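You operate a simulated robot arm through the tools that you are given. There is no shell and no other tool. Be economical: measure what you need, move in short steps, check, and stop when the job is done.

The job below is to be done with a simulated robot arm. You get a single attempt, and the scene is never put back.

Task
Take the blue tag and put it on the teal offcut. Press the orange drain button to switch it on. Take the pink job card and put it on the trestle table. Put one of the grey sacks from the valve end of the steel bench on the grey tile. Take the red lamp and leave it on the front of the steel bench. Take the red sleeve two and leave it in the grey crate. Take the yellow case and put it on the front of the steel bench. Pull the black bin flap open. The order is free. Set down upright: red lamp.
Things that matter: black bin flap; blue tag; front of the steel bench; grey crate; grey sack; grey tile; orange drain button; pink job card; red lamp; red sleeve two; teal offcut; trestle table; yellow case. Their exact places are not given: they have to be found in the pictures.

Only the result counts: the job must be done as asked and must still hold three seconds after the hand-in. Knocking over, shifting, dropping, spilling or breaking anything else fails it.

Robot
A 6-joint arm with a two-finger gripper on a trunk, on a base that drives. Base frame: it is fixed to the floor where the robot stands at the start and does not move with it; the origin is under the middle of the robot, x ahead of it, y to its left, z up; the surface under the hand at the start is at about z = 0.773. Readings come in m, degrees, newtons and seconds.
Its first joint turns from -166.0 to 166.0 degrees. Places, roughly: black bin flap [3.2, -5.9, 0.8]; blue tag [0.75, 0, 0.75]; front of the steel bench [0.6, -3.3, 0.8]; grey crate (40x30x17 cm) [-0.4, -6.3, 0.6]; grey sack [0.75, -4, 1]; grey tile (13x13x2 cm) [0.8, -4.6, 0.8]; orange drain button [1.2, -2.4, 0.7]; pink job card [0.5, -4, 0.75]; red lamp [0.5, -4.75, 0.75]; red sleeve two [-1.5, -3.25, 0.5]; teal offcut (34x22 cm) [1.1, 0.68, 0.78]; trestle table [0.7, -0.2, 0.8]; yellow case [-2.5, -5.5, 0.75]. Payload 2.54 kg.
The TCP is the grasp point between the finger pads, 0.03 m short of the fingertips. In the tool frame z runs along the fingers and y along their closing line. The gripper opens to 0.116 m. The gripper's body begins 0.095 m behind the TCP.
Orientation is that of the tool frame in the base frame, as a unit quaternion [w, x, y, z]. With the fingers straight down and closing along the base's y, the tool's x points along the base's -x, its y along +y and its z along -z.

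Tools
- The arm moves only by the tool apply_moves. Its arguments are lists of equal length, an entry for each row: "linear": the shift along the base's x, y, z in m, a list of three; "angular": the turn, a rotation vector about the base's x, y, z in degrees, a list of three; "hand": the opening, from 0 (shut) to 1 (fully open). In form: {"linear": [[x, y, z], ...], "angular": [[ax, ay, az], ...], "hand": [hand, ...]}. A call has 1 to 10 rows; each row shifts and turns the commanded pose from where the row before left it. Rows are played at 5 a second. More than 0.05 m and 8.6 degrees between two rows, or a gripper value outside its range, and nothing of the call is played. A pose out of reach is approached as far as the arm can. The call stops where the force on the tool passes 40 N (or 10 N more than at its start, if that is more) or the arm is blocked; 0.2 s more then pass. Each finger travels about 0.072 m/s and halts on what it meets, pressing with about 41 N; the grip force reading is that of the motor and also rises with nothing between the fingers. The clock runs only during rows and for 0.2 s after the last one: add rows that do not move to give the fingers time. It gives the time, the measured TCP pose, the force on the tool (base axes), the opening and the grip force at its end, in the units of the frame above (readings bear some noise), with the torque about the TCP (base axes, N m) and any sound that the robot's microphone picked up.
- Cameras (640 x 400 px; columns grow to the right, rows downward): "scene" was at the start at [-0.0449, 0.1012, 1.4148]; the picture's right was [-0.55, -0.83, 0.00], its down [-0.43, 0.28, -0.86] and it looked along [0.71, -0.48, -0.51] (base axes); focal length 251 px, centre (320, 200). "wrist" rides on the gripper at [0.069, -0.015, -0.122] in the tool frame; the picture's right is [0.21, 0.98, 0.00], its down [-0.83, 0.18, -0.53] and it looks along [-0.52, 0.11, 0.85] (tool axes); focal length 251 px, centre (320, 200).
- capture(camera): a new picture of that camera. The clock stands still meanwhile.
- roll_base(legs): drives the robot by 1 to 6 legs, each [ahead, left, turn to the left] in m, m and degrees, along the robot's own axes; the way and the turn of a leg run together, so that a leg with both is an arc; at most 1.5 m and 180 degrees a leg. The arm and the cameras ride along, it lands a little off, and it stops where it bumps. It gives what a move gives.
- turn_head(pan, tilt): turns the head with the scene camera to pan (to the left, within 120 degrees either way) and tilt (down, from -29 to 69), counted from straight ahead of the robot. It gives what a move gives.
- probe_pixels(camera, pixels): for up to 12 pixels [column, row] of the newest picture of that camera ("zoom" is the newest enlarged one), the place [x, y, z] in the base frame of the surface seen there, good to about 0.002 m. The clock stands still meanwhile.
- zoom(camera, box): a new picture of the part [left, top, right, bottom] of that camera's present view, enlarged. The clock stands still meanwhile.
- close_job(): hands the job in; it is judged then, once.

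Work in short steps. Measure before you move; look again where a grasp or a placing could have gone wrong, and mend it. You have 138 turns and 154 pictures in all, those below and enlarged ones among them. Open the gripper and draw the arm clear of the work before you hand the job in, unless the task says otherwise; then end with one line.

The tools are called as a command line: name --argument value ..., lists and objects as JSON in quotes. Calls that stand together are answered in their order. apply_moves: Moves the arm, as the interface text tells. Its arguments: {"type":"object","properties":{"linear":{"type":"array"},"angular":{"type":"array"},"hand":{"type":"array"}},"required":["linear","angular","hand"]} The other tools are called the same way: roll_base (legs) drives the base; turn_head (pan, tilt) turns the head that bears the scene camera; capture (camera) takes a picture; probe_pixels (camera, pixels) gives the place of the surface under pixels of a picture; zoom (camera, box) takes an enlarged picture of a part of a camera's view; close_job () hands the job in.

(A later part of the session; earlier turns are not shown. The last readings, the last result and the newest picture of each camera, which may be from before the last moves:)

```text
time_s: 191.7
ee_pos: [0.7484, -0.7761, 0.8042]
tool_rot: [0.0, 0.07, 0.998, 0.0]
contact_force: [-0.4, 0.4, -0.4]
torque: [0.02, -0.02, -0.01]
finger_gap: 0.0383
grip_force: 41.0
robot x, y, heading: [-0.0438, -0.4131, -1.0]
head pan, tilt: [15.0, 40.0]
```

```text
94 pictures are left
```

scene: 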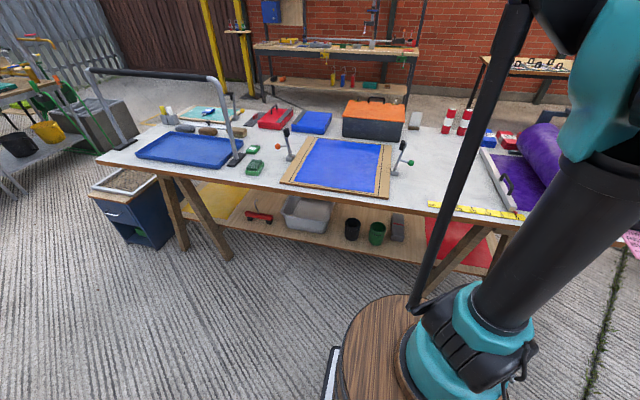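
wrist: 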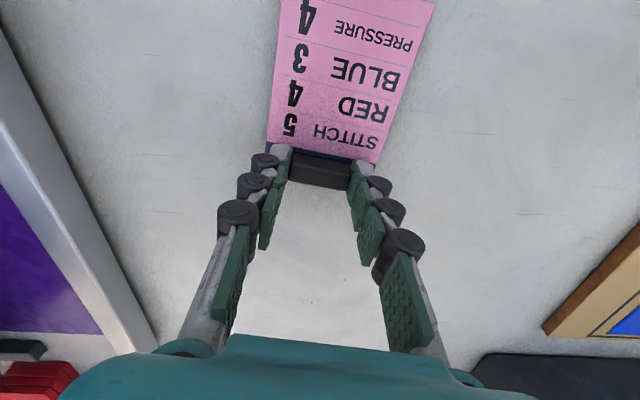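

The card is a few mm above the clear table. Lowering 5 mm, releasing and lifting.

apply_moves --linear '[[0, 0, -0.003], [0, 0, -0.002], [0, 0, 0], [0, 0, 0], [0, 0, 0], [0, 0, 0.03], [0, 0, 0.045], [0, 0, 0.045], [0, 0, 0.045], [0, 0, 0.045]]' --angular '[[0, 0, 0], [0, 0, 0], [0, 0, 0], [0, 0, 0], [0, 0, 0], [0, 0, 0], [0, 0, 0], [0, 0, 0], [0, 0, 0], [0, 0, 0]]' --hand '[0.1, 0.1, 0.3, 0.55, 0.55, 0.55, 0.55, 0.55, 0.55, 0.55]'

capture --camera "wrist"

apply_moves --linear '[[-0.048, 0, 0], [-0.048, 0, 0], [-0.048, 0, 0], [-0.048, 0, 0], [-0.048, 0.01, 0], [-0.048, 0.01, 0]]' --angular '[[0, 0, 0], [0, 0, 0], [0, 0, 0], [0, 0, 0], [0, 0, 8], [0, 0, 0]]' --hand '[0.55, 0.55, 0.55, 0.55, 0.55, 0.55]'

```text
time_s: 193.9
ee_pos: [0.7496, -0.7771, 1.009]
tool_rot: [0.0, 0.069, 0.998, 0.0]
contact_force: [0.9, 0.1, -0.1]
torque: [0.0, 0.0, -0.01]
finger_gap: 0.0638
grip_force: 0.1
robot x, y, heading: [-0.0443, -0.412, -0.8]
head pan, tilt: [15.0, 40.0]
```

```text
93 pictures are left
```

wrist: 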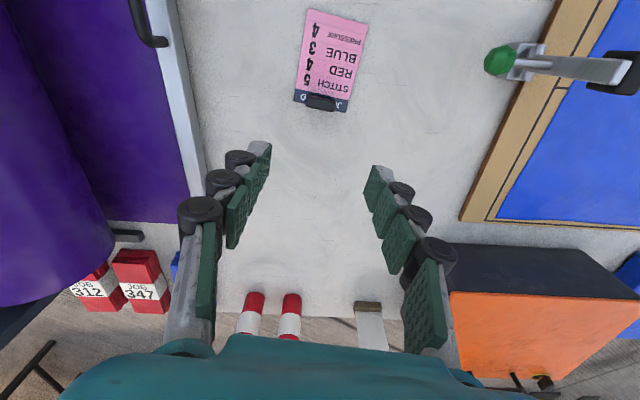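

```text
time_s: 195.3
ee_pos: [0.4635, -0.7546, 1.0104]
tool_rot: [0.0, 0.0, 1.0, 0.0]
contact_force: [0.5, -0.8, 0.2]
torque: [0.03, 0.02, -0.02]
finger_gap: 0.0638
grip_force: 0.2
robot x, y, heading: [-0.0489, -0.4132, -0.9]
head pan, tilt: [15.0, 40.0]
```

The pink card lies on the trestle table. Next is the red sleeve near (-1.5,-3.25): backing off, turning round and strafing toward it.

roll_base --legs '[[-0.55, 0, 0], [0, 0, 180], [0, 1.5, 0], [0, 0.7, 0]]'

turn_head --pan 30 --tilt 35

capture --camera "scene"

```text
time_s: 216.5
ee_pos: [-0.9677, -2.3171, 1.0098]
tool_rot: [0.0, 0.998, 0.058, -0.001]
contact_force: [-0.1, 0.6, 0.0]
torque: [0.01, -0.01, 0.06]
finger_gap: 0.0638
grip_force: 0.1
robot x, y, heading: [-0.4212, -2.5958, -174.1]
head pan, tilt: [15.0, 40.0]
```

```text
time_s: 217.2
ee_pos: [-0.9678, -2.3167, 1.0099]
tool_rot: [0.0, 0.998, 0.057, -0.001]
contact_force: [0.1, -0.2, -1.2]
torque: [-0.01, 0.03, 0.04]
finger_gap: 0.0638
grip_force: 0.0
robot x, y, heading: [-0.42, -2.5933, -174.2]
head pan, tilt: [30.0, 35.0]
```

```text
92 pictures are left
```

scene: 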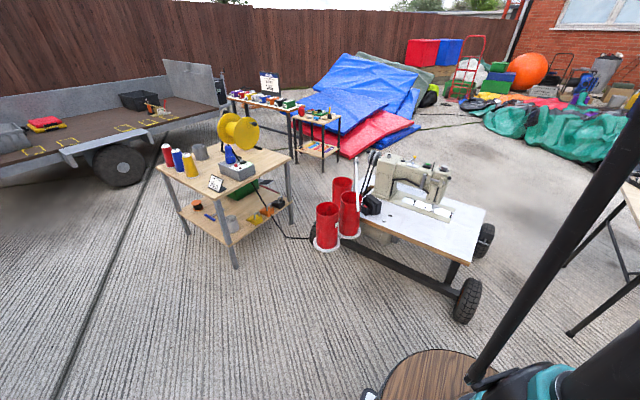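

Three red cylinders hang on the cart's end around (335,215). Zooming to find "sleeve two".

zoom --camera "scene" --box '[290, 150, 410, 260]'

probe_pixels --camera "scene" --pixels '[[327, 225], [327, 205], [349, 215], [349, 193], [342, 185], [326, 248], [350, 236], [168, 152], [420, 215], [480, 210], [375, 245]]'

```text
3.64 times, centred on (350, 205) of scene
```

zoom: 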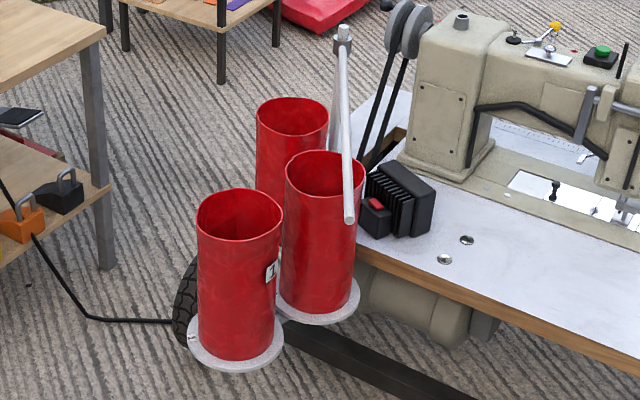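

```text
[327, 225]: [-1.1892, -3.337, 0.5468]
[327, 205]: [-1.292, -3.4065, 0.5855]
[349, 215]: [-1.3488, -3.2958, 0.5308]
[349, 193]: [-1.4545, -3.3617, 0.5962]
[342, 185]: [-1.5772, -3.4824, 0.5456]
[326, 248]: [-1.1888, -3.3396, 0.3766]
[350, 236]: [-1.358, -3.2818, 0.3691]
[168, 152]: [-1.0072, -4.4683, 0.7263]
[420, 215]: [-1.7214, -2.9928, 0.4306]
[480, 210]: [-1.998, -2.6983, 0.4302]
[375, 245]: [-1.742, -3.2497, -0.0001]
```

Three red sleeves stand on dishes; their labels face other ways (one edge-on at zoom (271,271)). I'll shift to see them from the +y side.

roll_base --legs '[[0, -0.3, -6], [0.6, 0, 0]]'

turn_head --pan 70 --tilt 38

capture --camera "scene"

```text
time_s: 222.3
ee_pos: [-1.5625, -1.9607, 1.0102]
tool_rot: [0.0, 1.0, 0.009, 0.0]
contact_force: [0.1, -0.1, -0.7]
torque: [0.01, 0.03, -0.04]
finger_gap: 0.0636
grip_force: 0.0
robot x, y, heading: [-1.0456, -2.2943, -179.7]
head pan, tilt: [30.0, 35.0]
```

```text
time_s: 223.4
ee_pos: [-1.5626, -1.9613, 1.0105]
tool_rot: [0.0, 1.0, 0.01, 0.0]
contact_force: [0.7, 0.1, 0.4]
torque: [0.03, 0.0, 0.01]
finger_gap: 0.064
grip_force: 0.1
robot x, y, heading: [-1.045, -2.2916, -179.7]
head pan, tilt: [70.0, 38.0]
```

```text
90 pictures are left
```

scene: 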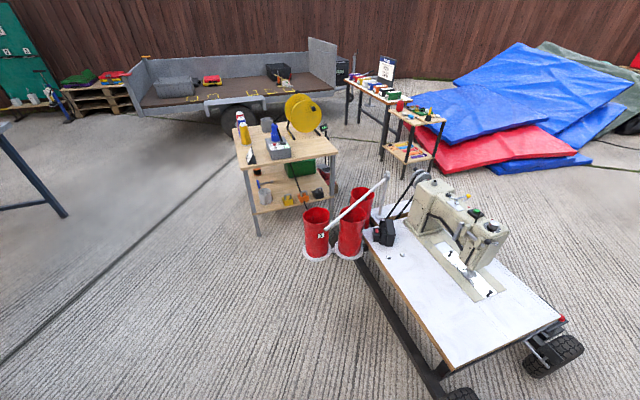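

zoom --camera "scene" --box '[285, 160, 405, 270]'

probe_pixels --camera "zoom" --pixels '[[170, 280], [170, 175], [110, 190], [230, 190], [350, 290], [340, 195], [410, 150], [420, 210], [395, 310], [170, 190], [290, 240]]'

```text
3.64 times, centred on (345, 215) of scene
```

zoom: 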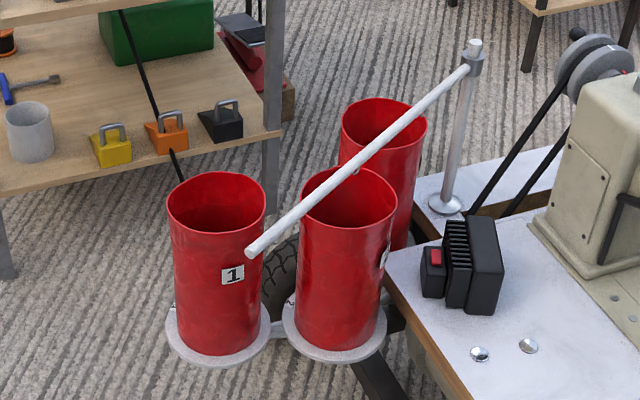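

```text
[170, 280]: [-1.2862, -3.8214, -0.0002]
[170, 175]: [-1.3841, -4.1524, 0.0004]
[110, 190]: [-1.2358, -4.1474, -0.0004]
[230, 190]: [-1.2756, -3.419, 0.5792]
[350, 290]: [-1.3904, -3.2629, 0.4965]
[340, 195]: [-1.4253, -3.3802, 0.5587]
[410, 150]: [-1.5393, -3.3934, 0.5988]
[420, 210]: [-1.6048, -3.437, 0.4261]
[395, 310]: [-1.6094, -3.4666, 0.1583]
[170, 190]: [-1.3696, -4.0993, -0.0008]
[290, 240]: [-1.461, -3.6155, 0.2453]
```

Sleeve "1" is the front one, so "two" should be the middle one, with a white bar passing above it. Measuring the bar, rim and label positions.

probe_pixels --camera "zoom" --pixels '[[260, 248], [300, 212], [340, 175], [380, 140], [430, 96], [473, 60], [302, 205], [395, 205], [350, 232], [350, 168], [388, 258], [345, 340]]'

```text
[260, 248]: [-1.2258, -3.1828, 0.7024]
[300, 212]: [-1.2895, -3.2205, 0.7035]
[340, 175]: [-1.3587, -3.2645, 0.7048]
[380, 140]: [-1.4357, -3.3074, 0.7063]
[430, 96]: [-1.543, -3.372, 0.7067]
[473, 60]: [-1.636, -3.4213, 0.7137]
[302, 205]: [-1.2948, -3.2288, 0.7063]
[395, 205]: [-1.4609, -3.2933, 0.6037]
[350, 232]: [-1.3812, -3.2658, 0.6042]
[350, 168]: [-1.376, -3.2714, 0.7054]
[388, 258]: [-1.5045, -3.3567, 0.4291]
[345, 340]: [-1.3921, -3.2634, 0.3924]
```

The bar is at z≈0.705 over the sleeve's +y side, and sleeve B's rim is at 0.604 and too wide (~0.13) for a body grip. I'll take its rim on the far (-y) side from the +x side, so I drive there and look from above.

roll_base --legs '[[-0.4, 0, 0], [0, 1.05, 0]]'

apply_moves --linear '[[0, -0.045, 0.01], [0, -0.045, 0.01], [0, -0.045, 0.01], [0, -0.045, 0.01], [0, -0.045, 0.01], [0, -0.045, 0], [0, -0.03, 0]]' --angular '[[0, 0, 0], [0, 0, 0], [0, 0, 0], [0, 0, 0], [0, 0, 0], [0, 0, 0], [0, 0, 0]]' --hand '[0.6, 0.6, 0.6, 0.6, 0.6, 0.6, 0.6]'

capture --camera "wrist"

turn_head --pan -5 --tilt 45

capture --camera "scene"

```text
time_s: 230.8
ee_pos: [-1.1529, -2.9728, 1.0092]
tool_rot: [0.0, 1.0, 0.004, 0.0]
contact_force: [-0.1, 0.3, -0.9]
torque: [-0.02, 0.0, 0.0]
finger_gap: 0.064
grip_force: 0.0
robot x, y, heading: [-0.639, -3.309, 179.5]
head pan, tilt: [70.0, 38.0]
```

```text
time_s: 232.4
ee_pos: [-1.1536, -3.2732, 1.0616]
tool_rot: [0.001, 1.0, 0.003, 0.0]
contact_force: [0.2, 0.3, -0.1]
torque: [0.0, 0.01, 0.01]
finger_gap: 0.0697
grip_force: 0.1
robot x, y, heading: [-0.6376, -3.3093, 179.5]
head pan, tilt: [70.0, 38.0]
```

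```text
88 pictures are left
```

wrist: 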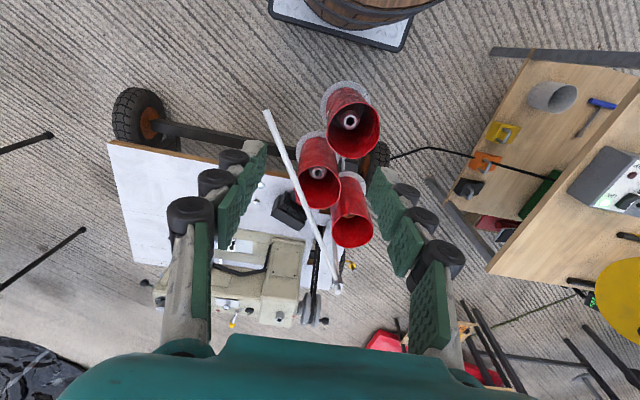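

```text
time_s: 233.9
ee_pos: [-1.1529, -3.2734, 1.0607]
tool_rot: [0.0, 1.0, 0.004, 0.0]
contact_force: [-0.3, 0.5, 0.9]
torque: [0.0, 0.02, 0.01]
finger_gap: 0.0695
grip_force: 0.2
robot x, y, heading: [-0.6414, -3.3101, 179.7]
head pan, tilt: [-5.0, 45.0]
```

```text
87 pictures are left
```

scene: 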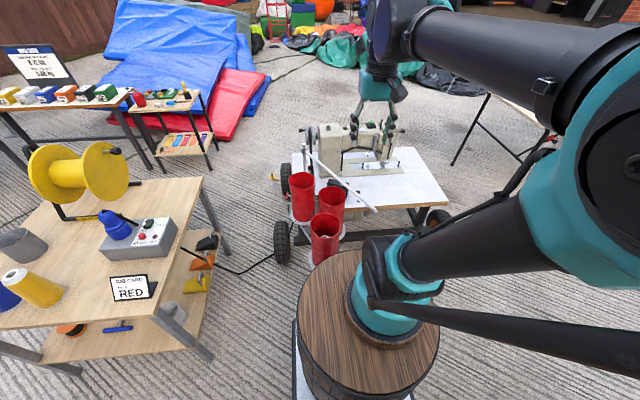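

From above each sleeve sits around a short spindle. Zooming in to measure the rims and spindle heights.

zoom --camera "wrist" --box '[240, 70, 400, 260]'

zoom --camera "scene" --box '[260, 150, 390, 270]'

probe_pixels --camera "wrist" --pixels '[[318, 173], [318, 206], [301, 190], [338, 190], [320, 165], [350, 121], [333, 140], [379, 140], [345, 245], [372, 230], [332, 230], [340, 205]]'

```text
2.11 times, centred on (320, 165) of wrist
```

zoom: 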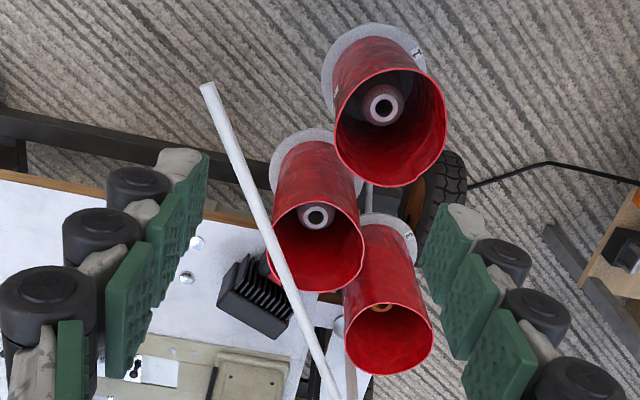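

```text
3.33 times, centred on (325, 210) of scene
```

zoom: 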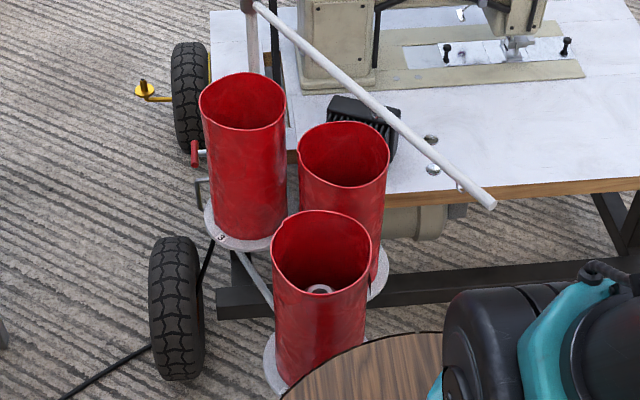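

```text
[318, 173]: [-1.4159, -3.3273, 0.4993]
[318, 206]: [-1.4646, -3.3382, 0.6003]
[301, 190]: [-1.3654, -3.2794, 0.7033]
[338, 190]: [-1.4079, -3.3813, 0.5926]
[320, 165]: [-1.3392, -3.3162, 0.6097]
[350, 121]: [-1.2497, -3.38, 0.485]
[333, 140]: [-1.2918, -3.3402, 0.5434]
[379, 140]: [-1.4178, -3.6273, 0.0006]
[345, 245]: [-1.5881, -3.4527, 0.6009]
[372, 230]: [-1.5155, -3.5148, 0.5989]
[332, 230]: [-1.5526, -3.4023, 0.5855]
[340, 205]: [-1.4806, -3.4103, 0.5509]
```

The dishes carry 1 and 3 for the outer sleeves, so the middle one is "two". It sits over a hub (top ≈0.50) with the bar above, so it must be lifted a bit, tilted away from the bar and drawn out. Measuring hub, rim and bar finely.

zoom --camera "wrist" --box '[280, 120, 370, 220]'

probe_pixels --camera "wrist" --pixels '[[313, 168], [323, 176], [312, 176], [322, 170], [330, 167], [307, 168], [309, 199], [328, 205], [341, 185], [311, 205], [306, 172], [341, 174]]'

```text
4.00 times, centred on (325, 170) of wrist
```

zoom: 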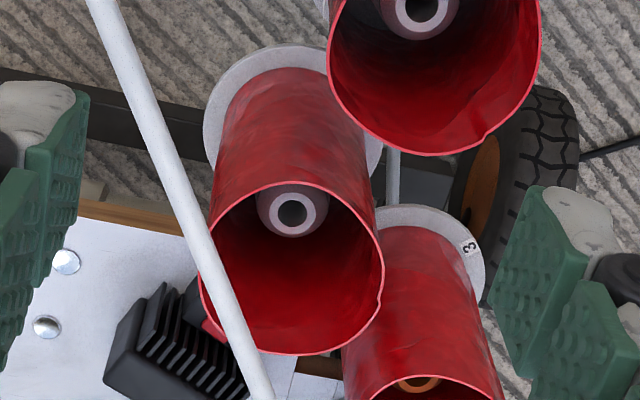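

```text
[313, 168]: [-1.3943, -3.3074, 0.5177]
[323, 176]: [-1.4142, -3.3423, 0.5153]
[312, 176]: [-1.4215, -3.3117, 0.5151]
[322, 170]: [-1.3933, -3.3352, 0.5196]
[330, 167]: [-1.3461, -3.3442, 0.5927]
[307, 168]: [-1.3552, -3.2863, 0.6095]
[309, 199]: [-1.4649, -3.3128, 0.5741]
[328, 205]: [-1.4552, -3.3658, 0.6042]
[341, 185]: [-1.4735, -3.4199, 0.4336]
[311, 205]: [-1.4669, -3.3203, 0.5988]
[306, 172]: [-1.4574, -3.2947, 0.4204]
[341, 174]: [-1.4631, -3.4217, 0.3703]
```

Sleeve two: centre (-1.403,-3.326), r 0.064, rim 0.604, hub top 0.518; bar runs 0.025 from its axis at z≈0.70. I'll grip the rim at the point farthest from the bar, (-1.372,-3.380), with the closing line turned 30°; moving above it first.

apply_moves --linear '[[-0.044, -0.021, 0], [-0.044, -0.021, 0], [-0.044, -0.021, 0], [-0.044, -0.022, 0], [-0.043, -0.022, 0], [0, 0, -0.045], [0, 0, -0.045], [0, 0, -0.045], [0, 0, -0.04], [0, 0, 0]]' --angular '[[0, 0, 7.5], [0, 0, 7.5], [0, 0, 7.5], [0, 0, 7.4], [0, 0, 0], [0, 0, 0], [0, 0, 0], [0, 0, 0], [0, 0, 0], [0, 0, 0]]' --hand '[0.6, 0.5, 0.45, 0.45, 0.45, 0.45, 0.45, 0.45, 0.45, 0.45]'

capture --camera "wrist"

zoom --camera "scene" --box '[260, 100, 420, 270]'

```text
time_s: 236.1
ee_pos: [-1.375, -3.3797, 0.8873]
tool_rot: [0.0, 0.965, 0.261, 0.0]
contact_force: [-0.1, -1.1, -0.4]
torque: [0.04, -0.01, 0.01]
finger_gap: 0.052
grip_force: 0.0
robot x, y, heading: [-0.6428, -3.3133, 179.5]
head pan, tilt: [-5.0, 45.0]
```

```text
83 pictures are left
```

wrist: 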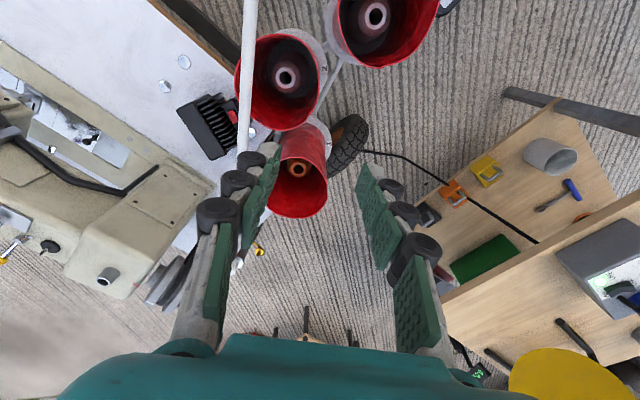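

```text
2.35 times, centred on (340, 185) of scene
```

zoom: 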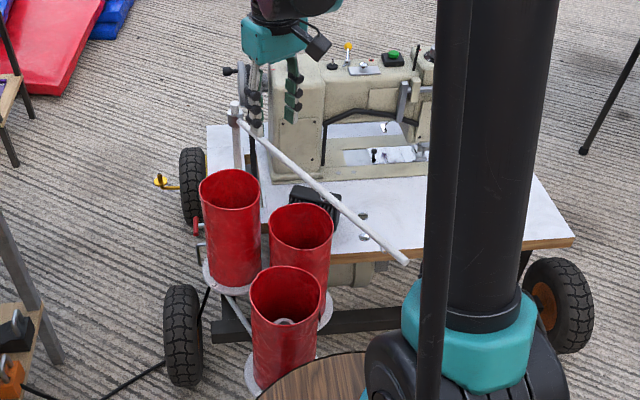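

Probing sleeve two's rim and hub again from this aligned view to confirm the grip point.

probe_pixels --camera "wrist" --pixels '[[327, 82], [320, 55], [322, 110], [285, 129], [300, 126], [258, 122], [285, 78], [300, 78], [285, 36], [246, 90], [246, 120], [252, 30]]'

```text
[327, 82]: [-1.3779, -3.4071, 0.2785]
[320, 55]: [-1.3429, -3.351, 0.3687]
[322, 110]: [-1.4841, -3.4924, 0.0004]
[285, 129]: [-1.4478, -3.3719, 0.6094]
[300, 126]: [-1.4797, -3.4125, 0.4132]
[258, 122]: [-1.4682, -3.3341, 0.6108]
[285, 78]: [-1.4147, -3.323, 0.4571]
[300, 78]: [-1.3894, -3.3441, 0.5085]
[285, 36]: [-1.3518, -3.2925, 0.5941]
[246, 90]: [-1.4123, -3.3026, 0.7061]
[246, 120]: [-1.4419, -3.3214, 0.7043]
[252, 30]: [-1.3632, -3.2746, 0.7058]
```

The centre holds (errors ≤2 mm) and the bar is at n=-0.025. Descending with an open gap of 0.05 straddling the rim to TCP z≈0.588.

apply_moves --linear '[[0.003, 0, -0.045], [0, 0, -0.045], [0, 0, -0.045], [0, 0, -0.045], [0, 0, -0.02], [0, 0, 0]]' --angular '[[0, 0, 0], [0, 0, 0], [0, 0, 0], [0, 0, 0], [0, 0, 0], [0, 0, 0]]' --hand '[0.45, 0.45, 0.45, 0.45, 0.45, 0.45]'

capture --camera "wrist"

zoom --camera "scene" --box '[270, 110, 390, 260]'

```text
time_s: 237.5
ee_pos: [-1.3719, -3.3806, 0.6811]
tool_rot: [-0.001, 0.965, 0.261, 0.001]
contact_force: [-0.3, 0.6, -1.0]
torque: [0.04, -0.02, 0.0]
finger_gap: 0.0522
grip_force: 0.1
robot x, y, heading: [-0.6423, -3.3075, 179.9]
head pan, tilt: [-5.0, 45.0]
```

```text
81 pictures are left
```

wrist: 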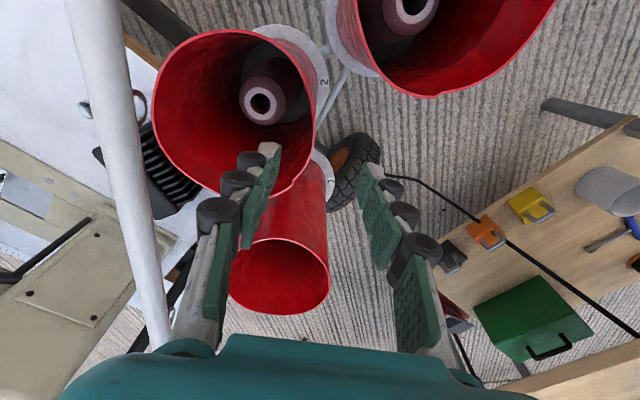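

```text
2.67 times, centred on (330, 185) of scene
```

zoom: 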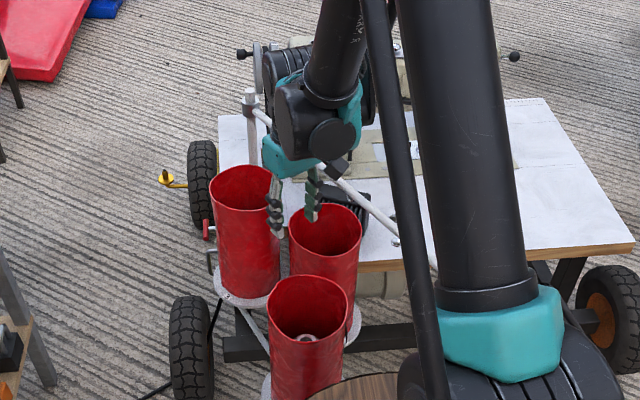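

The dish under it reads "2", confirming the sleeve; the inner finger is inside and the outer outside. Going down 0.081 more in small steps to TCP z≈0.600, keeping the hand body beside the bar.

apply_moves --linear '[[0, 0, -0.02], [0, 0, -0.02], [0, 0, -0.02], [0, 0, -0.021], [0, 0, 0]]' --angular '[[0, 0, 0], [0, 0, 0], [0, 0, 0], [0, 0, 0], [0, 0, 0]]' --hand '[0.45, 0.45, 0.45, 0.45, 0.45]'

capture --camera "wrist"

```text
time_s: 238.7
ee_pos: [-1.3689, -3.3785, 0.6022]
tool_rot: [-0.001, 0.965, 0.261, 0.0]
contact_force: [-0.1, 0.2, 1.1]
torque: [0.0, -0.01, 0.03]
finger_gap: 0.0521
grip_force: 0.1
robot x, y, heading: [-0.6364, -3.3117, 179.6]
head pan, tilt: [-5.0, 45.0]
```

```text
79 pictures are left
```

wrist: 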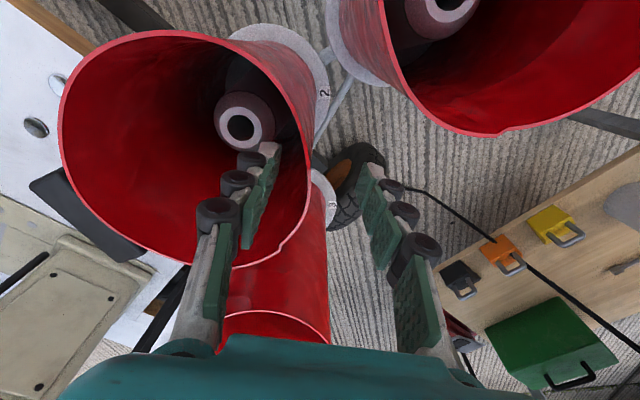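

No contact, and the wall is between the fingers. Closing on the rim.

apply_moves --linear '[[0, 0, 0], [0, 0, 0], [0, 0, 0], [0, 0, 0], [0, 0, 0]]' --angular '[[0, 0, 0], [0, 0, 0], [0, 0, 0], [0, 0, 0], [0, 0, 0]]' --hand '[0.2, 0, 0, 0, 0]'

capture --camera "wrist"

```text
time_s: 239.9
ee_pos: [-1.3683, -3.3782, 0.6032]
tool_rot: [0.001, 0.965, 0.261, 0.0]
contact_force: [-0.5, 0.8, -0.7]
torque: [-0.08, -0.05, 0.0]
finger_gap: 0.0064
grip_force: 34.6
robot x, y, heading: [-0.6423, -3.3106, 179.7]
head pan, tilt: [-5.0, 45.0]
```

```text
78 pictures are left
```

wrist: 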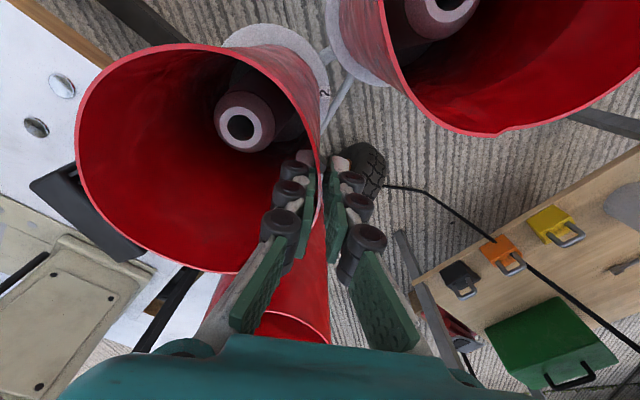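

The wall is gripped (gap 0.0064). Lifting 0.055 (rim stays below the bar) and checking.

apply_moves --linear '[[0, 0, 0.02], [0, 0, 0.02], [0, 0, 0.015], [0, 0, 0]]' --angular '[[0, 0, 0], [0, 0, 0], [0, 0, 0], [0, 0, 0]]' --hand '[0, 0, 0, 0]'

capture --camera "wrist"

zoom --camera "scene" --box '[270, 110, 390, 260]'

```text
time_s: 240.9
ee_pos: [-1.3688, -3.3797, 0.6577]
tool_rot: [0.0, 0.965, 0.261, 0.0]
contact_force: [0.7, -0.3, -1.6]
torque: [-0.02, -0.05, 0.02]
finger_gap: 0.0061
grip_force: 35.4
robot x, y, heading: [-0.638, -3.3127, 179.7]
head pan, tilt: [-5.0, 45.0]
```

```text
77 pictures are left
```

wrist: 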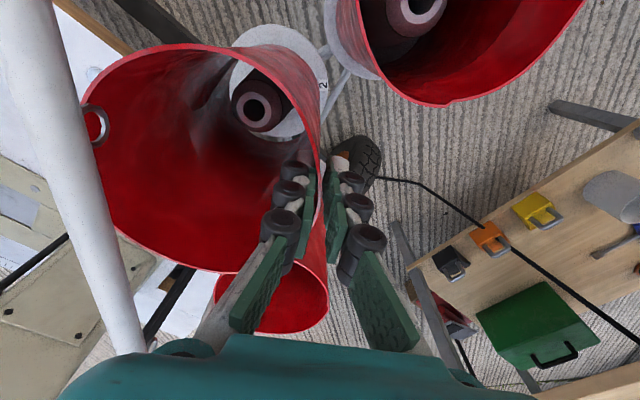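

```text
2.67 times, centred on (330, 185) of scene
```

zoom: 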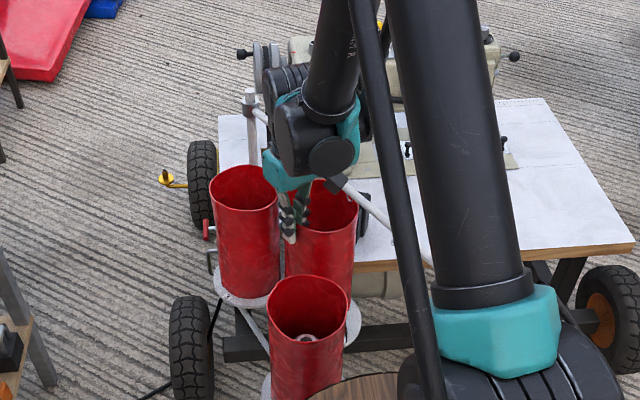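

The sleeve weighs little and clears the bar underneath. Now tilting it 12° away from the bar while shifting sideways in four steps.

apply_moves --linear '[[0.0038, -0.01415, -0.0045], [0.0038, -0.01415, -0.0045], [0.0038, -0.01415, -0.0045], [0.0038, -0.01415, -0.0045], [0, 0, 0]]' --angular '[[2.604, 1.491, 0], [2.604, 1.491, 0], [2.604, 1.491, 0], [2.604, 1.491, 0], [0, 0, 0]]' --hand '[0, 0, 0, 0, 0]'

capture --camera "wrist"

zoom --camera "scene" --box '[270, 110, 390, 260]'

```text
time_s: 242.1
ee_pos: [-1.3546, -3.436, 0.6395]
tool_rot: [-0.102, 0.96, 0.26, -0.026]
contact_force: [-0.1, 1.6, -1.0]
torque: [0.16, -0.04, -0.11]
finger_gap: 0.0063
grip_force: 34.9
robot x, y, heading: [-0.6385, -3.3084, 179.7]
head pan, tilt: [-5.0, 45.0]
```

```text
75 pictures are left
```

wrist: 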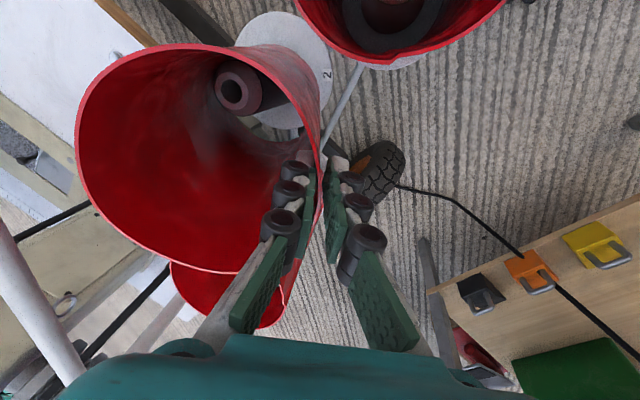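

```text
2.67 times, centred on (330, 185) of scene
```

zoom: 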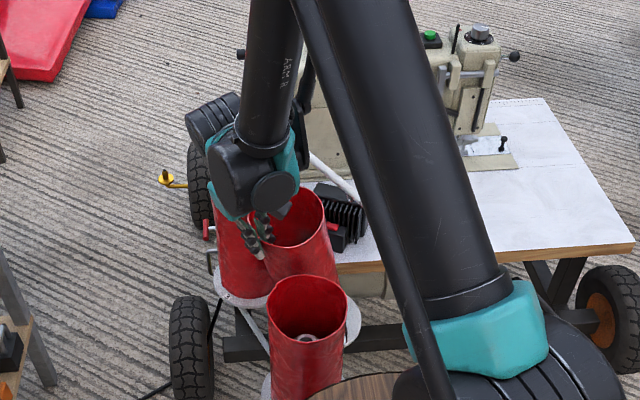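

The sleeve is now clear of the bar's line, and the "2" dish is visible beneath. Drawing it out along its tilted axis, first 0.06 m, watching forces.

apply_moves --linear '[[0.0021, -0.0036, 0.0196], [0.0021, -0.0036, 0.0196], [0.0021, -0.0036, 0.0196], [0, 0, 0]]' --angular '[[0, 0, 0], [0, 0, 0], [0, 0, 0], [0, 0, 0]]' --hand '[0, 0, 0, 0]'

capture --camera "wrist"

zoom --camera "scene" --box '[270, 110, 390, 260]'

```text
time_s: 243.1
ee_pos: [-1.3484, -3.448, 0.7009]
tool_rot: [-0.101, 0.96, 0.26, -0.026]
contact_force: [-0.3, 0.6, -0.8]
torque: [0.01, -0.09, -0.02]
finger_gap: 0.0062
grip_force: 34.9
robot x, y, heading: [-0.6415, -3.3125, 179.8]
head pan, tilt: [-5.0, 45.0]
```

```text
73 pictures are left
```

wrist: 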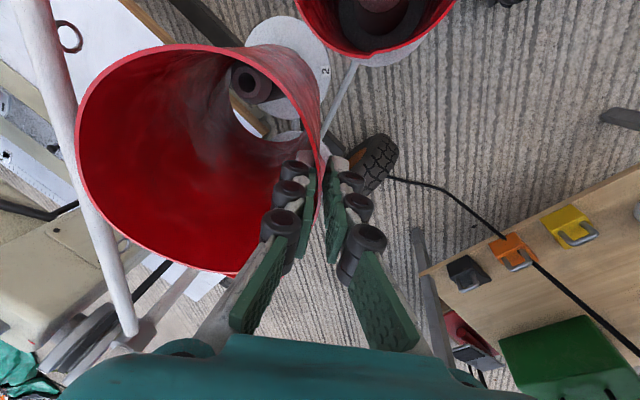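

```text
2.67 times, centred on (330, 185) of scene
```

zoom: 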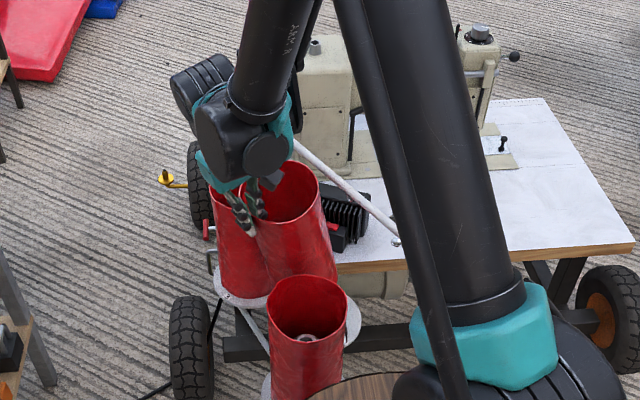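

Forces are low; the bar at (75,130) looks near the rim's left edge, so I'll add a small extra shift away while rising, then continue up once the hub is cleared.

apply_moves --linear '[[0.0041, -0.0072, 0.0196], [0.006, -0.0103, 0.0196], [0.006, -0.0103, 0.0196], [0, 0, 0]]' --angular '[[0, 0, 0], [0, 0, 0], [0, 0, 0], [0, 0, 0]]' --hand '[0, 0, 0, 0]'

capture --camera "wrist"

zoom --camera "scene" --box '[270, 110, 390, 260]'

```text
time_s: 244.1
ee_pos: [-1.3331, -3.4756, 0.7589]
tool_rot: [-0.101, 0.96, 0.26, -0.026]
contact_force: [0.5, -0.3, -1.4]
torque: [-0.07, -0.03, 0.02]
finger_gap: 0.0061
grip_force: 34.3
robot x, y, heading: [-0.6417, -3.3079, 179.6]
head pan, tilt: [-5.0, 45.0]
```

```text
71 pictures are left
```

wrist: 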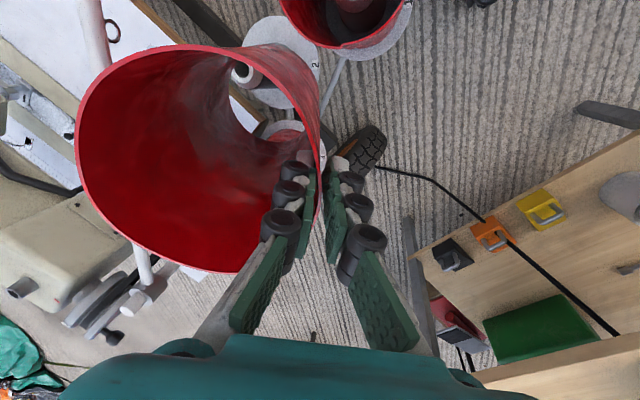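

```text
2.67 times, centred on (330, 185) of scene
```

zoom: 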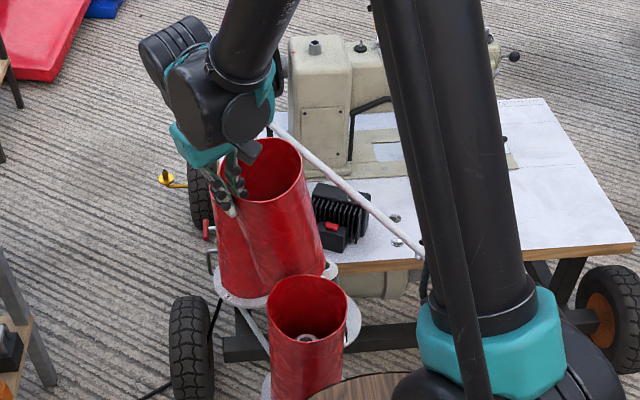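

The hub is cleared. Rising straight up now (neighbours' rims are at 0.605), with a hair of motion away from sleeve 1.

apply_moves --linear '[[-0.005, -0.003, 0.02], [-0.002, -0.001, 0.025], [0, 0, 0.03], [0, -0.005, 0.04], [0, -0.01, 0.04], [0, -0.02, 0.04], [0, -0.02, 0.04], [0, 0, 0]]' --angular '[[0, 0, 0], [0, 0, 0], [0, 0, 0], [0, 0, 0], [0, 0, 0], [0, 0, 0], [0, 0, 0], [0, 0, 0]]' --hand '[0, 0, 0, 0, 0, 0, 0, 0]'

capture --camera "scene"

```text
time_s: 245.9
ee_pos: [-1.3358, -3.5345, 0.9904]
tool_rot: [-0.101, 0.96, 0.259, -0.026]
contact_force: [0.0, -0.4, -1.6]
torque: [-0.06, -0.04, -0.03]
finger_gap: 0.0061
grip_force: 35.0
robot x, y, heading: [-0.6395, -3.3126, 179.7]
head pan, tilt: [-5.0, 45.0]
```

```text
69 pictures are left
```

scene: 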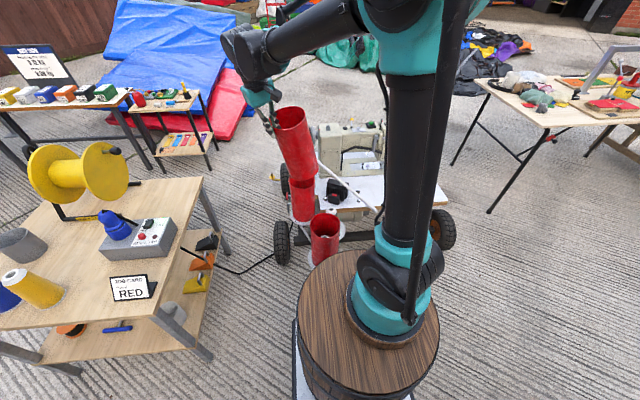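

The sleeve is free. Straightening it and drawing it in toward the robot at height before driving.

apply_moves --linear '[[0.035, 0, 0.03], [0.035, 0, 0.03], [0.045, 0, 0.01], [0.045, 0, 0], [0.045, 0.01, 0], [0, 0, 0]]' --angular '[[-2.604, -1.491, 0], [-2.604, -1.491, 0], [-2.604, -1.491, 0], [-2.604, -1.491, 0], [0, 0, 0], [0, 0, 0]]' --hand '[0, 0, 0, 0, 0, 0]'

turn_head --pan 85 --tilt 25

capture --camera "scene"

probe_pixels --camera "scene" --pixels '[[320, 250], [320, 200], [320, 160], [260, 200], [380, 200], [420, 180], [240, 160], [300, 130], [350, 140], [200, 160]]'

```text
time_s: 247.3
ee_pos: [-1.1338, -3.5226, 1.0628]
tool_rot: [0.0, 0.965, 0.261, 0.0]
contact_force: [0.2, -0.2, -0.9]
torque: [-0.03, -0.02, -0.01]
finger_gap: 0.0062
grip_force: 34.6
robot x, y, heading: [-0.6406, -3.3088, 179.8]
head pan, tilt: [-5.0, 45.0]
```

```text
time_s: 248.9
ee_pos: [-1.1342, -3.5223, 1.0629]
tool_rot: [0.0, 0.965, 0.261, 0.0]
contact_force: [-0.5, -0.4, -0.3]
torque: [-0.06, -0.04, 0.01]
finger_gap: 0.0059
grip_force: 34.7
robot x, y, heading: [-0.6403, -3.3081, 179.7]
head pan, tilt: [85.0, 25.0]
```

```text
68 pictures are left
```

scene: 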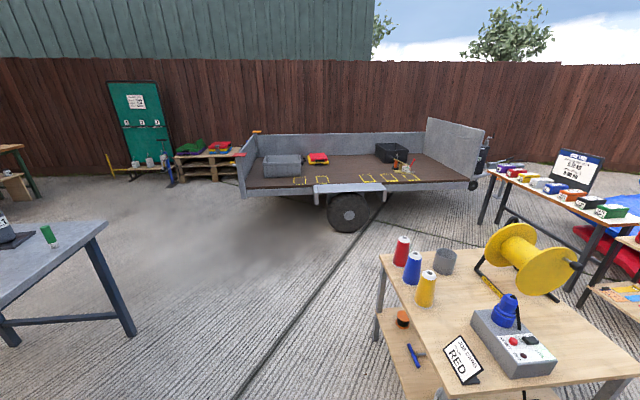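

```text
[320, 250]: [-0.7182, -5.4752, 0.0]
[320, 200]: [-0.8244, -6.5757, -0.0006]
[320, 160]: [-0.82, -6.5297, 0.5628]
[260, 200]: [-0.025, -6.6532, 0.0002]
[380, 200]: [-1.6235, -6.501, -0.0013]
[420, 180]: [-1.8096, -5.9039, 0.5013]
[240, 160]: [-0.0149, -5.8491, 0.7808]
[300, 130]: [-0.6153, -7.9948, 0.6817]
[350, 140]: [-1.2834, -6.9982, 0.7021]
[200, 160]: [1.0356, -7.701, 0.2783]
```

The grey crate is on the trailer at (282,166), and the corridor between the bench and the wooden table is free. Probing the crate and table edge, then driving there facing -y.

probe_pixels --camera "scene" --pixels '[[282, 157], [282, 172], [264, 160], [300, 158], [270, 180], [382, 262], [436, 398], [105, 225], [318, 158], [300, 183]]'

roll_base --legs '[[-0.37, 0, 0], [0, 0, 90]]'

```text
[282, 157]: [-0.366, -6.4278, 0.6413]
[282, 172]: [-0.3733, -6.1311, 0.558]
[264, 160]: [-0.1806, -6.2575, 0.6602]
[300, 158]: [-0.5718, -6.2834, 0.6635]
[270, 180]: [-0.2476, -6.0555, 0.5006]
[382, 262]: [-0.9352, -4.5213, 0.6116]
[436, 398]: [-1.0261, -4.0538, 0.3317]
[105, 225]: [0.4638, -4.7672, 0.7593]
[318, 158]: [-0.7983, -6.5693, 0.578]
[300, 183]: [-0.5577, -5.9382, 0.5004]
```

```text
time_s: 255.1
ee_pos: [-0.0538, -3.8015, 1.0626]
tool_rot: [0.0, 0.488, 0.873, 0.0]
contact_force: [-1.0, 0.8, -0.2]
torque: [0.05, -0.06, 0.0]
finger_gap: 0.0065
grip_force: 34.8
robot x, y, heading: [-0.2729, -3.3153, -89.0]
head pan, tilt: [85.0, 25.0]
```

The crate spans x -0.575 to -0.18, y -6.43 to -6.13, rim ≈0.665, bed 0.50. Driving ahead to y≈-5.3.

roll_base --legs '[[1.5, 0, -1], [0.45, 0, 0]]'

turn_head --pan 15 --tilt 40

capture --camera "scene"

capture --camera "wrist"

```text
time_s: 264.9
ee_pos: [-0.0976, -5.7691, 1.0618]
tool_rot: [0.0, 0.511, 0.86, -0.001]
contact_force: [-0.2, 0.5, -1.1]
torque: [0.05, -0.05, -0.01]
finger_gap: 0.0061
grip_force: 33.7
robot x, y, heading: [-0.2975, -5.264, -92.0]
head pan, tilt: [85.0, 25.0]
```

```text
time_s: 266.3
ee_pos: [-0.0973, -5.7673, 1.0617]
tool_rot: [0.0, 0.511, 0.86, 0.001]
contact_force: [-0.3, -0.3, -0.7]
torque: [0.03, -0.06, 0.0]
finger_gap: 0.0056
grip_force: 34.2
robot x, y, heading: [-0.2954, -5.2664, -92.0]
head pan, tilt: [15.0, 40.0]
```

```text
67 pictures are left
```

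scene: 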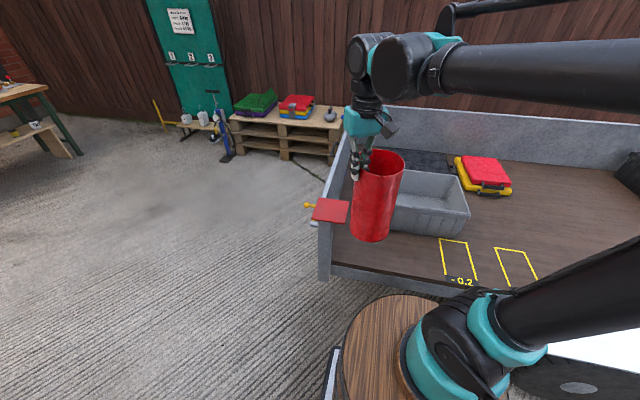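

```text
66 pictures are left
```

wrist: 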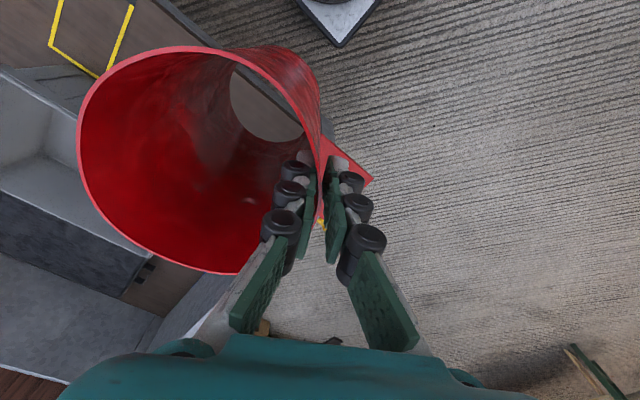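

The sleeve hangs upright; the crate is right beyond the trailer edge. Measuring the trailer edge and crate interior.

probe_pixels --camera "scene" --pixels '[[400, 275], [330, 270], [400, 238], [440, 200], [425, 190], [460, 205], [420, 172], [380, 300], [400, 200]]'

zoom --camera "scene" --box '[300, 140, 520, 310]'

```text
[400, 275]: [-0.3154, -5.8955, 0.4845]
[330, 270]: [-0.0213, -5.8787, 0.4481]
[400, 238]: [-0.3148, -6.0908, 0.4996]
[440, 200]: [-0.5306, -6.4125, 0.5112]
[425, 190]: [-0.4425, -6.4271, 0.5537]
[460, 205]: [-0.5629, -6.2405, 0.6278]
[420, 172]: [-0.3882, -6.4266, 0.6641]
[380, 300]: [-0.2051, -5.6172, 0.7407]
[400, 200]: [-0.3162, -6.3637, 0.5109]
```

```text
2.35 times, centred on (410, 225) of scene
```

zoom: 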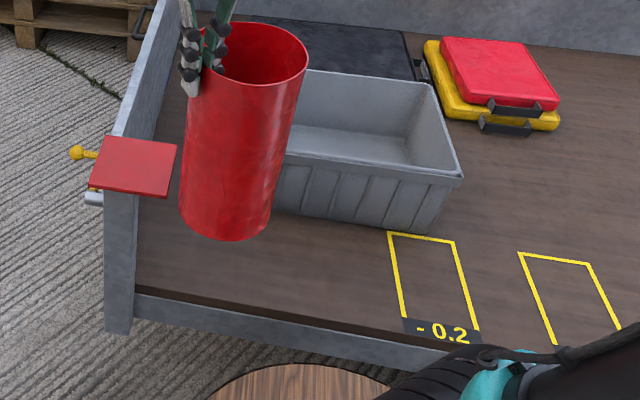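

The crate floor is at z 0.511 and the base has about 0.25 m before the trailer. Moving ahead 0.15, then carrying the sleeve over the crate.

roll_base --legs '[[0.15, 0, 0]]'

apply_moves --linear '[[-0.027, -0.04, 0], [-0.027, -0.04, 0], [-0.027, -0.04, 0], [-0.027, -0.04, 0], [-0.027, -0.04, 0], [-0.027, -0.04, 0], [-0.027, -0.04, 0], [-0.025, -0.04, 0], [0, 0, 0]]' --angular '[[0, 0, 0], [0, 0, 0], [0, 0, 0], [0, 0, 0], [0, 0, 0], [0, 0, 0], [0, 0, 0], [0, 0, 0], [0, 0, 0]]' --hand '[0, 0, 0, 0, 0, 0, 0, 0, 0]'

capture --camera "scene"

capture --camera "wrist"

```text
time_s: 267.7
ee_pos: [-0.1036, -5.9162, 1.0615]
tool_rot: [0.0, 0.511, 0.86, 0.0]
contact_force: [-0.4, 0.2, -1.0]
torque: [0.05, -0.05, 0.0]
finger_gap: 0.0061
grip_force: 33.9
robot x, y, heading: [-0.2992, -5.4153, -91.8]
head pan, tilt: [15.0, 40.0]
```

```text
time_s: 269.7
ee_pos: [-0.3176, -6.2332, 1.0608]
tool_rot: [-0.001, 0.511, 0.86, -0.001]
contact_force: [-0.9, -0.1, -1.7]
torque: [0.05, -0.09, 0.03]
finger_gap: 0.006
grip_force: 34.6
robot x, y, heading: [-0.2989, -5.4166, -92.3]
head pan, tilt: [15.0, 40.0]
```

```text
64 pictures are left
```

scene: 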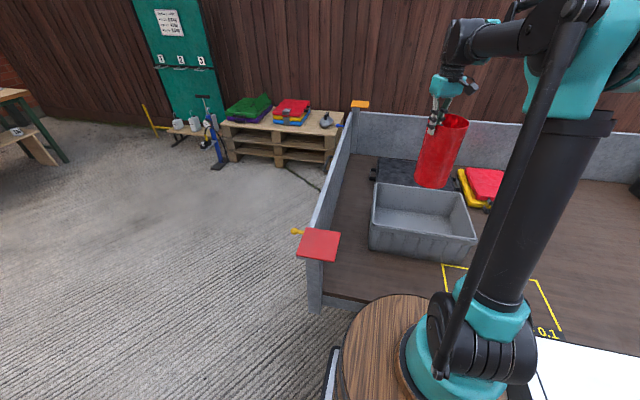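

```text
63 pictures are left
```

wrist: 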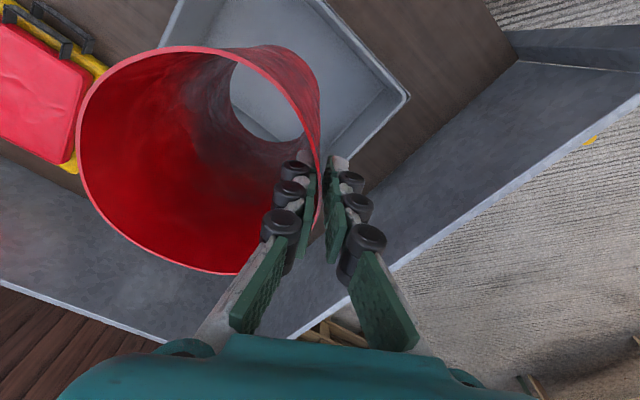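

The sleeve centre is over (-0.373,-6.263), and through it I see the crate floor. Lowering into the crate.

apply_moves --linear '[[0, -0.01, -0.045], [0, 0, -0.045], [0, 0, -0.045], [0, 0, -0.045], [0, 0, -0.045], [0, 0, -0.045], [0, 0, 0]]' --angular '[[0, 0, 0], [0, 0, 0], [0, 0, 0], [0, 0, 0], [0, 0, 0], [0, 0, 0], [0, 0, 0]]' --hand '[0, 0, 0, 0, 0, 0, 0]'

capture --camera "scene"

capture --camera "wrist"

```text
time_s: 271.3
ee_pos: [-0.3181, -6.2438, 0.7924]
tool_rot: [0.0, 0.51, 0.86, 0.001]
contact_force: [0.0, -0.3, -1.5]
torque: [0.03, -0.05, -0.01]
finger_gap: 0.0064
grip_force: 34.7
robot x, y, heading: [-0.3013, -5.417, -92.1]
head pan, tilt: [15.0, 40.0]
```

```text
62 pictures are left
```

scene: 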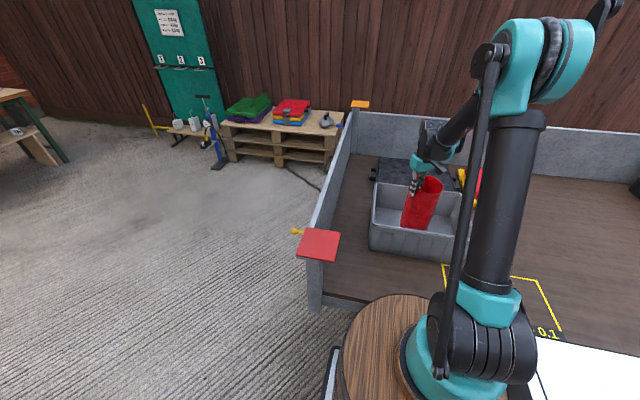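

```text
61 pictures are left
```

wrist: 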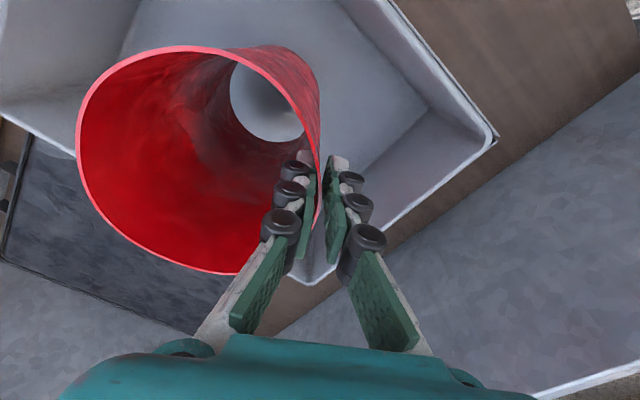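

It is inside the crate's outline, well clear of the walls. Lowering the last 0.066 m gently.

apply_moves --linear '[[0, 0, -0.035], [0, 0, -0.02], [0, 0, -0.007], [0, 0, -0.003], [0, 0, 0]]' --angular '[[0, 0, 0], [0, 0, 0], [0, 0, 0], [0, 0, 0], [0, 0, 0]]' --hand '[0, 0, 0, 0, 0]'

```text
time_s: 272.5
ee_pos: [-0.3174, -6.2451, 0.7282]
tool_rot: [0.0, 0.51, 0.86, -0.002]
contact_force: [3.2, -1.9, 35.0]
torque: [-0.12, -0.03, -0.01]
finger_gap: 0.006
grip_force: 32.2
robot x, y, heading: [-0.2988, -5.4202, -92.0]
head pan, tilt: [15.0, 40.0]
```

Touched the crate floor. Easing up 2 mm, opening to about 0.03 and lifting straight out.

apply_moves --linear '[[0, 0, 0.002], [0, 0, 0], [0, 0, 0], [0, 0, 0.03], [0, 0, 0.045], [0, 0, 0.045], [0, 0, 0.045], [0, 0, 0.045], [0, 0, 0.045]]' --angular '[[0, 0, 0], [0, 0, 0], [0, 0, 0], [0, 0, 0], [0, 0, 0], [0, 0, 0], [0, 0, 0], [0, 0, 0], [0, 0, 0]]' --hand '[0, 0.25, 0.25, 0.25, 0.25, 0.25, 0.25, 0.25, 0.25]'

capture --camera "scene"

```text
time_s: 274.5
ee_pos: [-0.3182, -6.2457, 0.9843]
tool_rot: [0.0, 0.51, 0.86, 0.0]
contact_force: [0.1, -0.3, 0.3]
torque: [0.02, -0.01, -0.01]
finger_gap: 0.0293
grip_force: 0.1
robot x, y, heading: [-0.298, -5.4175, -92.1]
head pan, tilt: [15.0, 40.0]
```

```text
60 pictures are left
```

scene: 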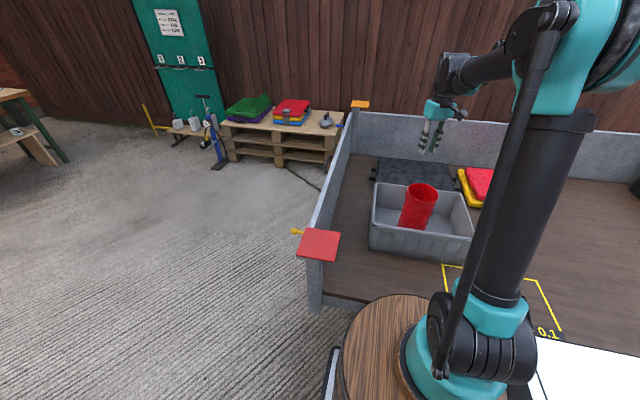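

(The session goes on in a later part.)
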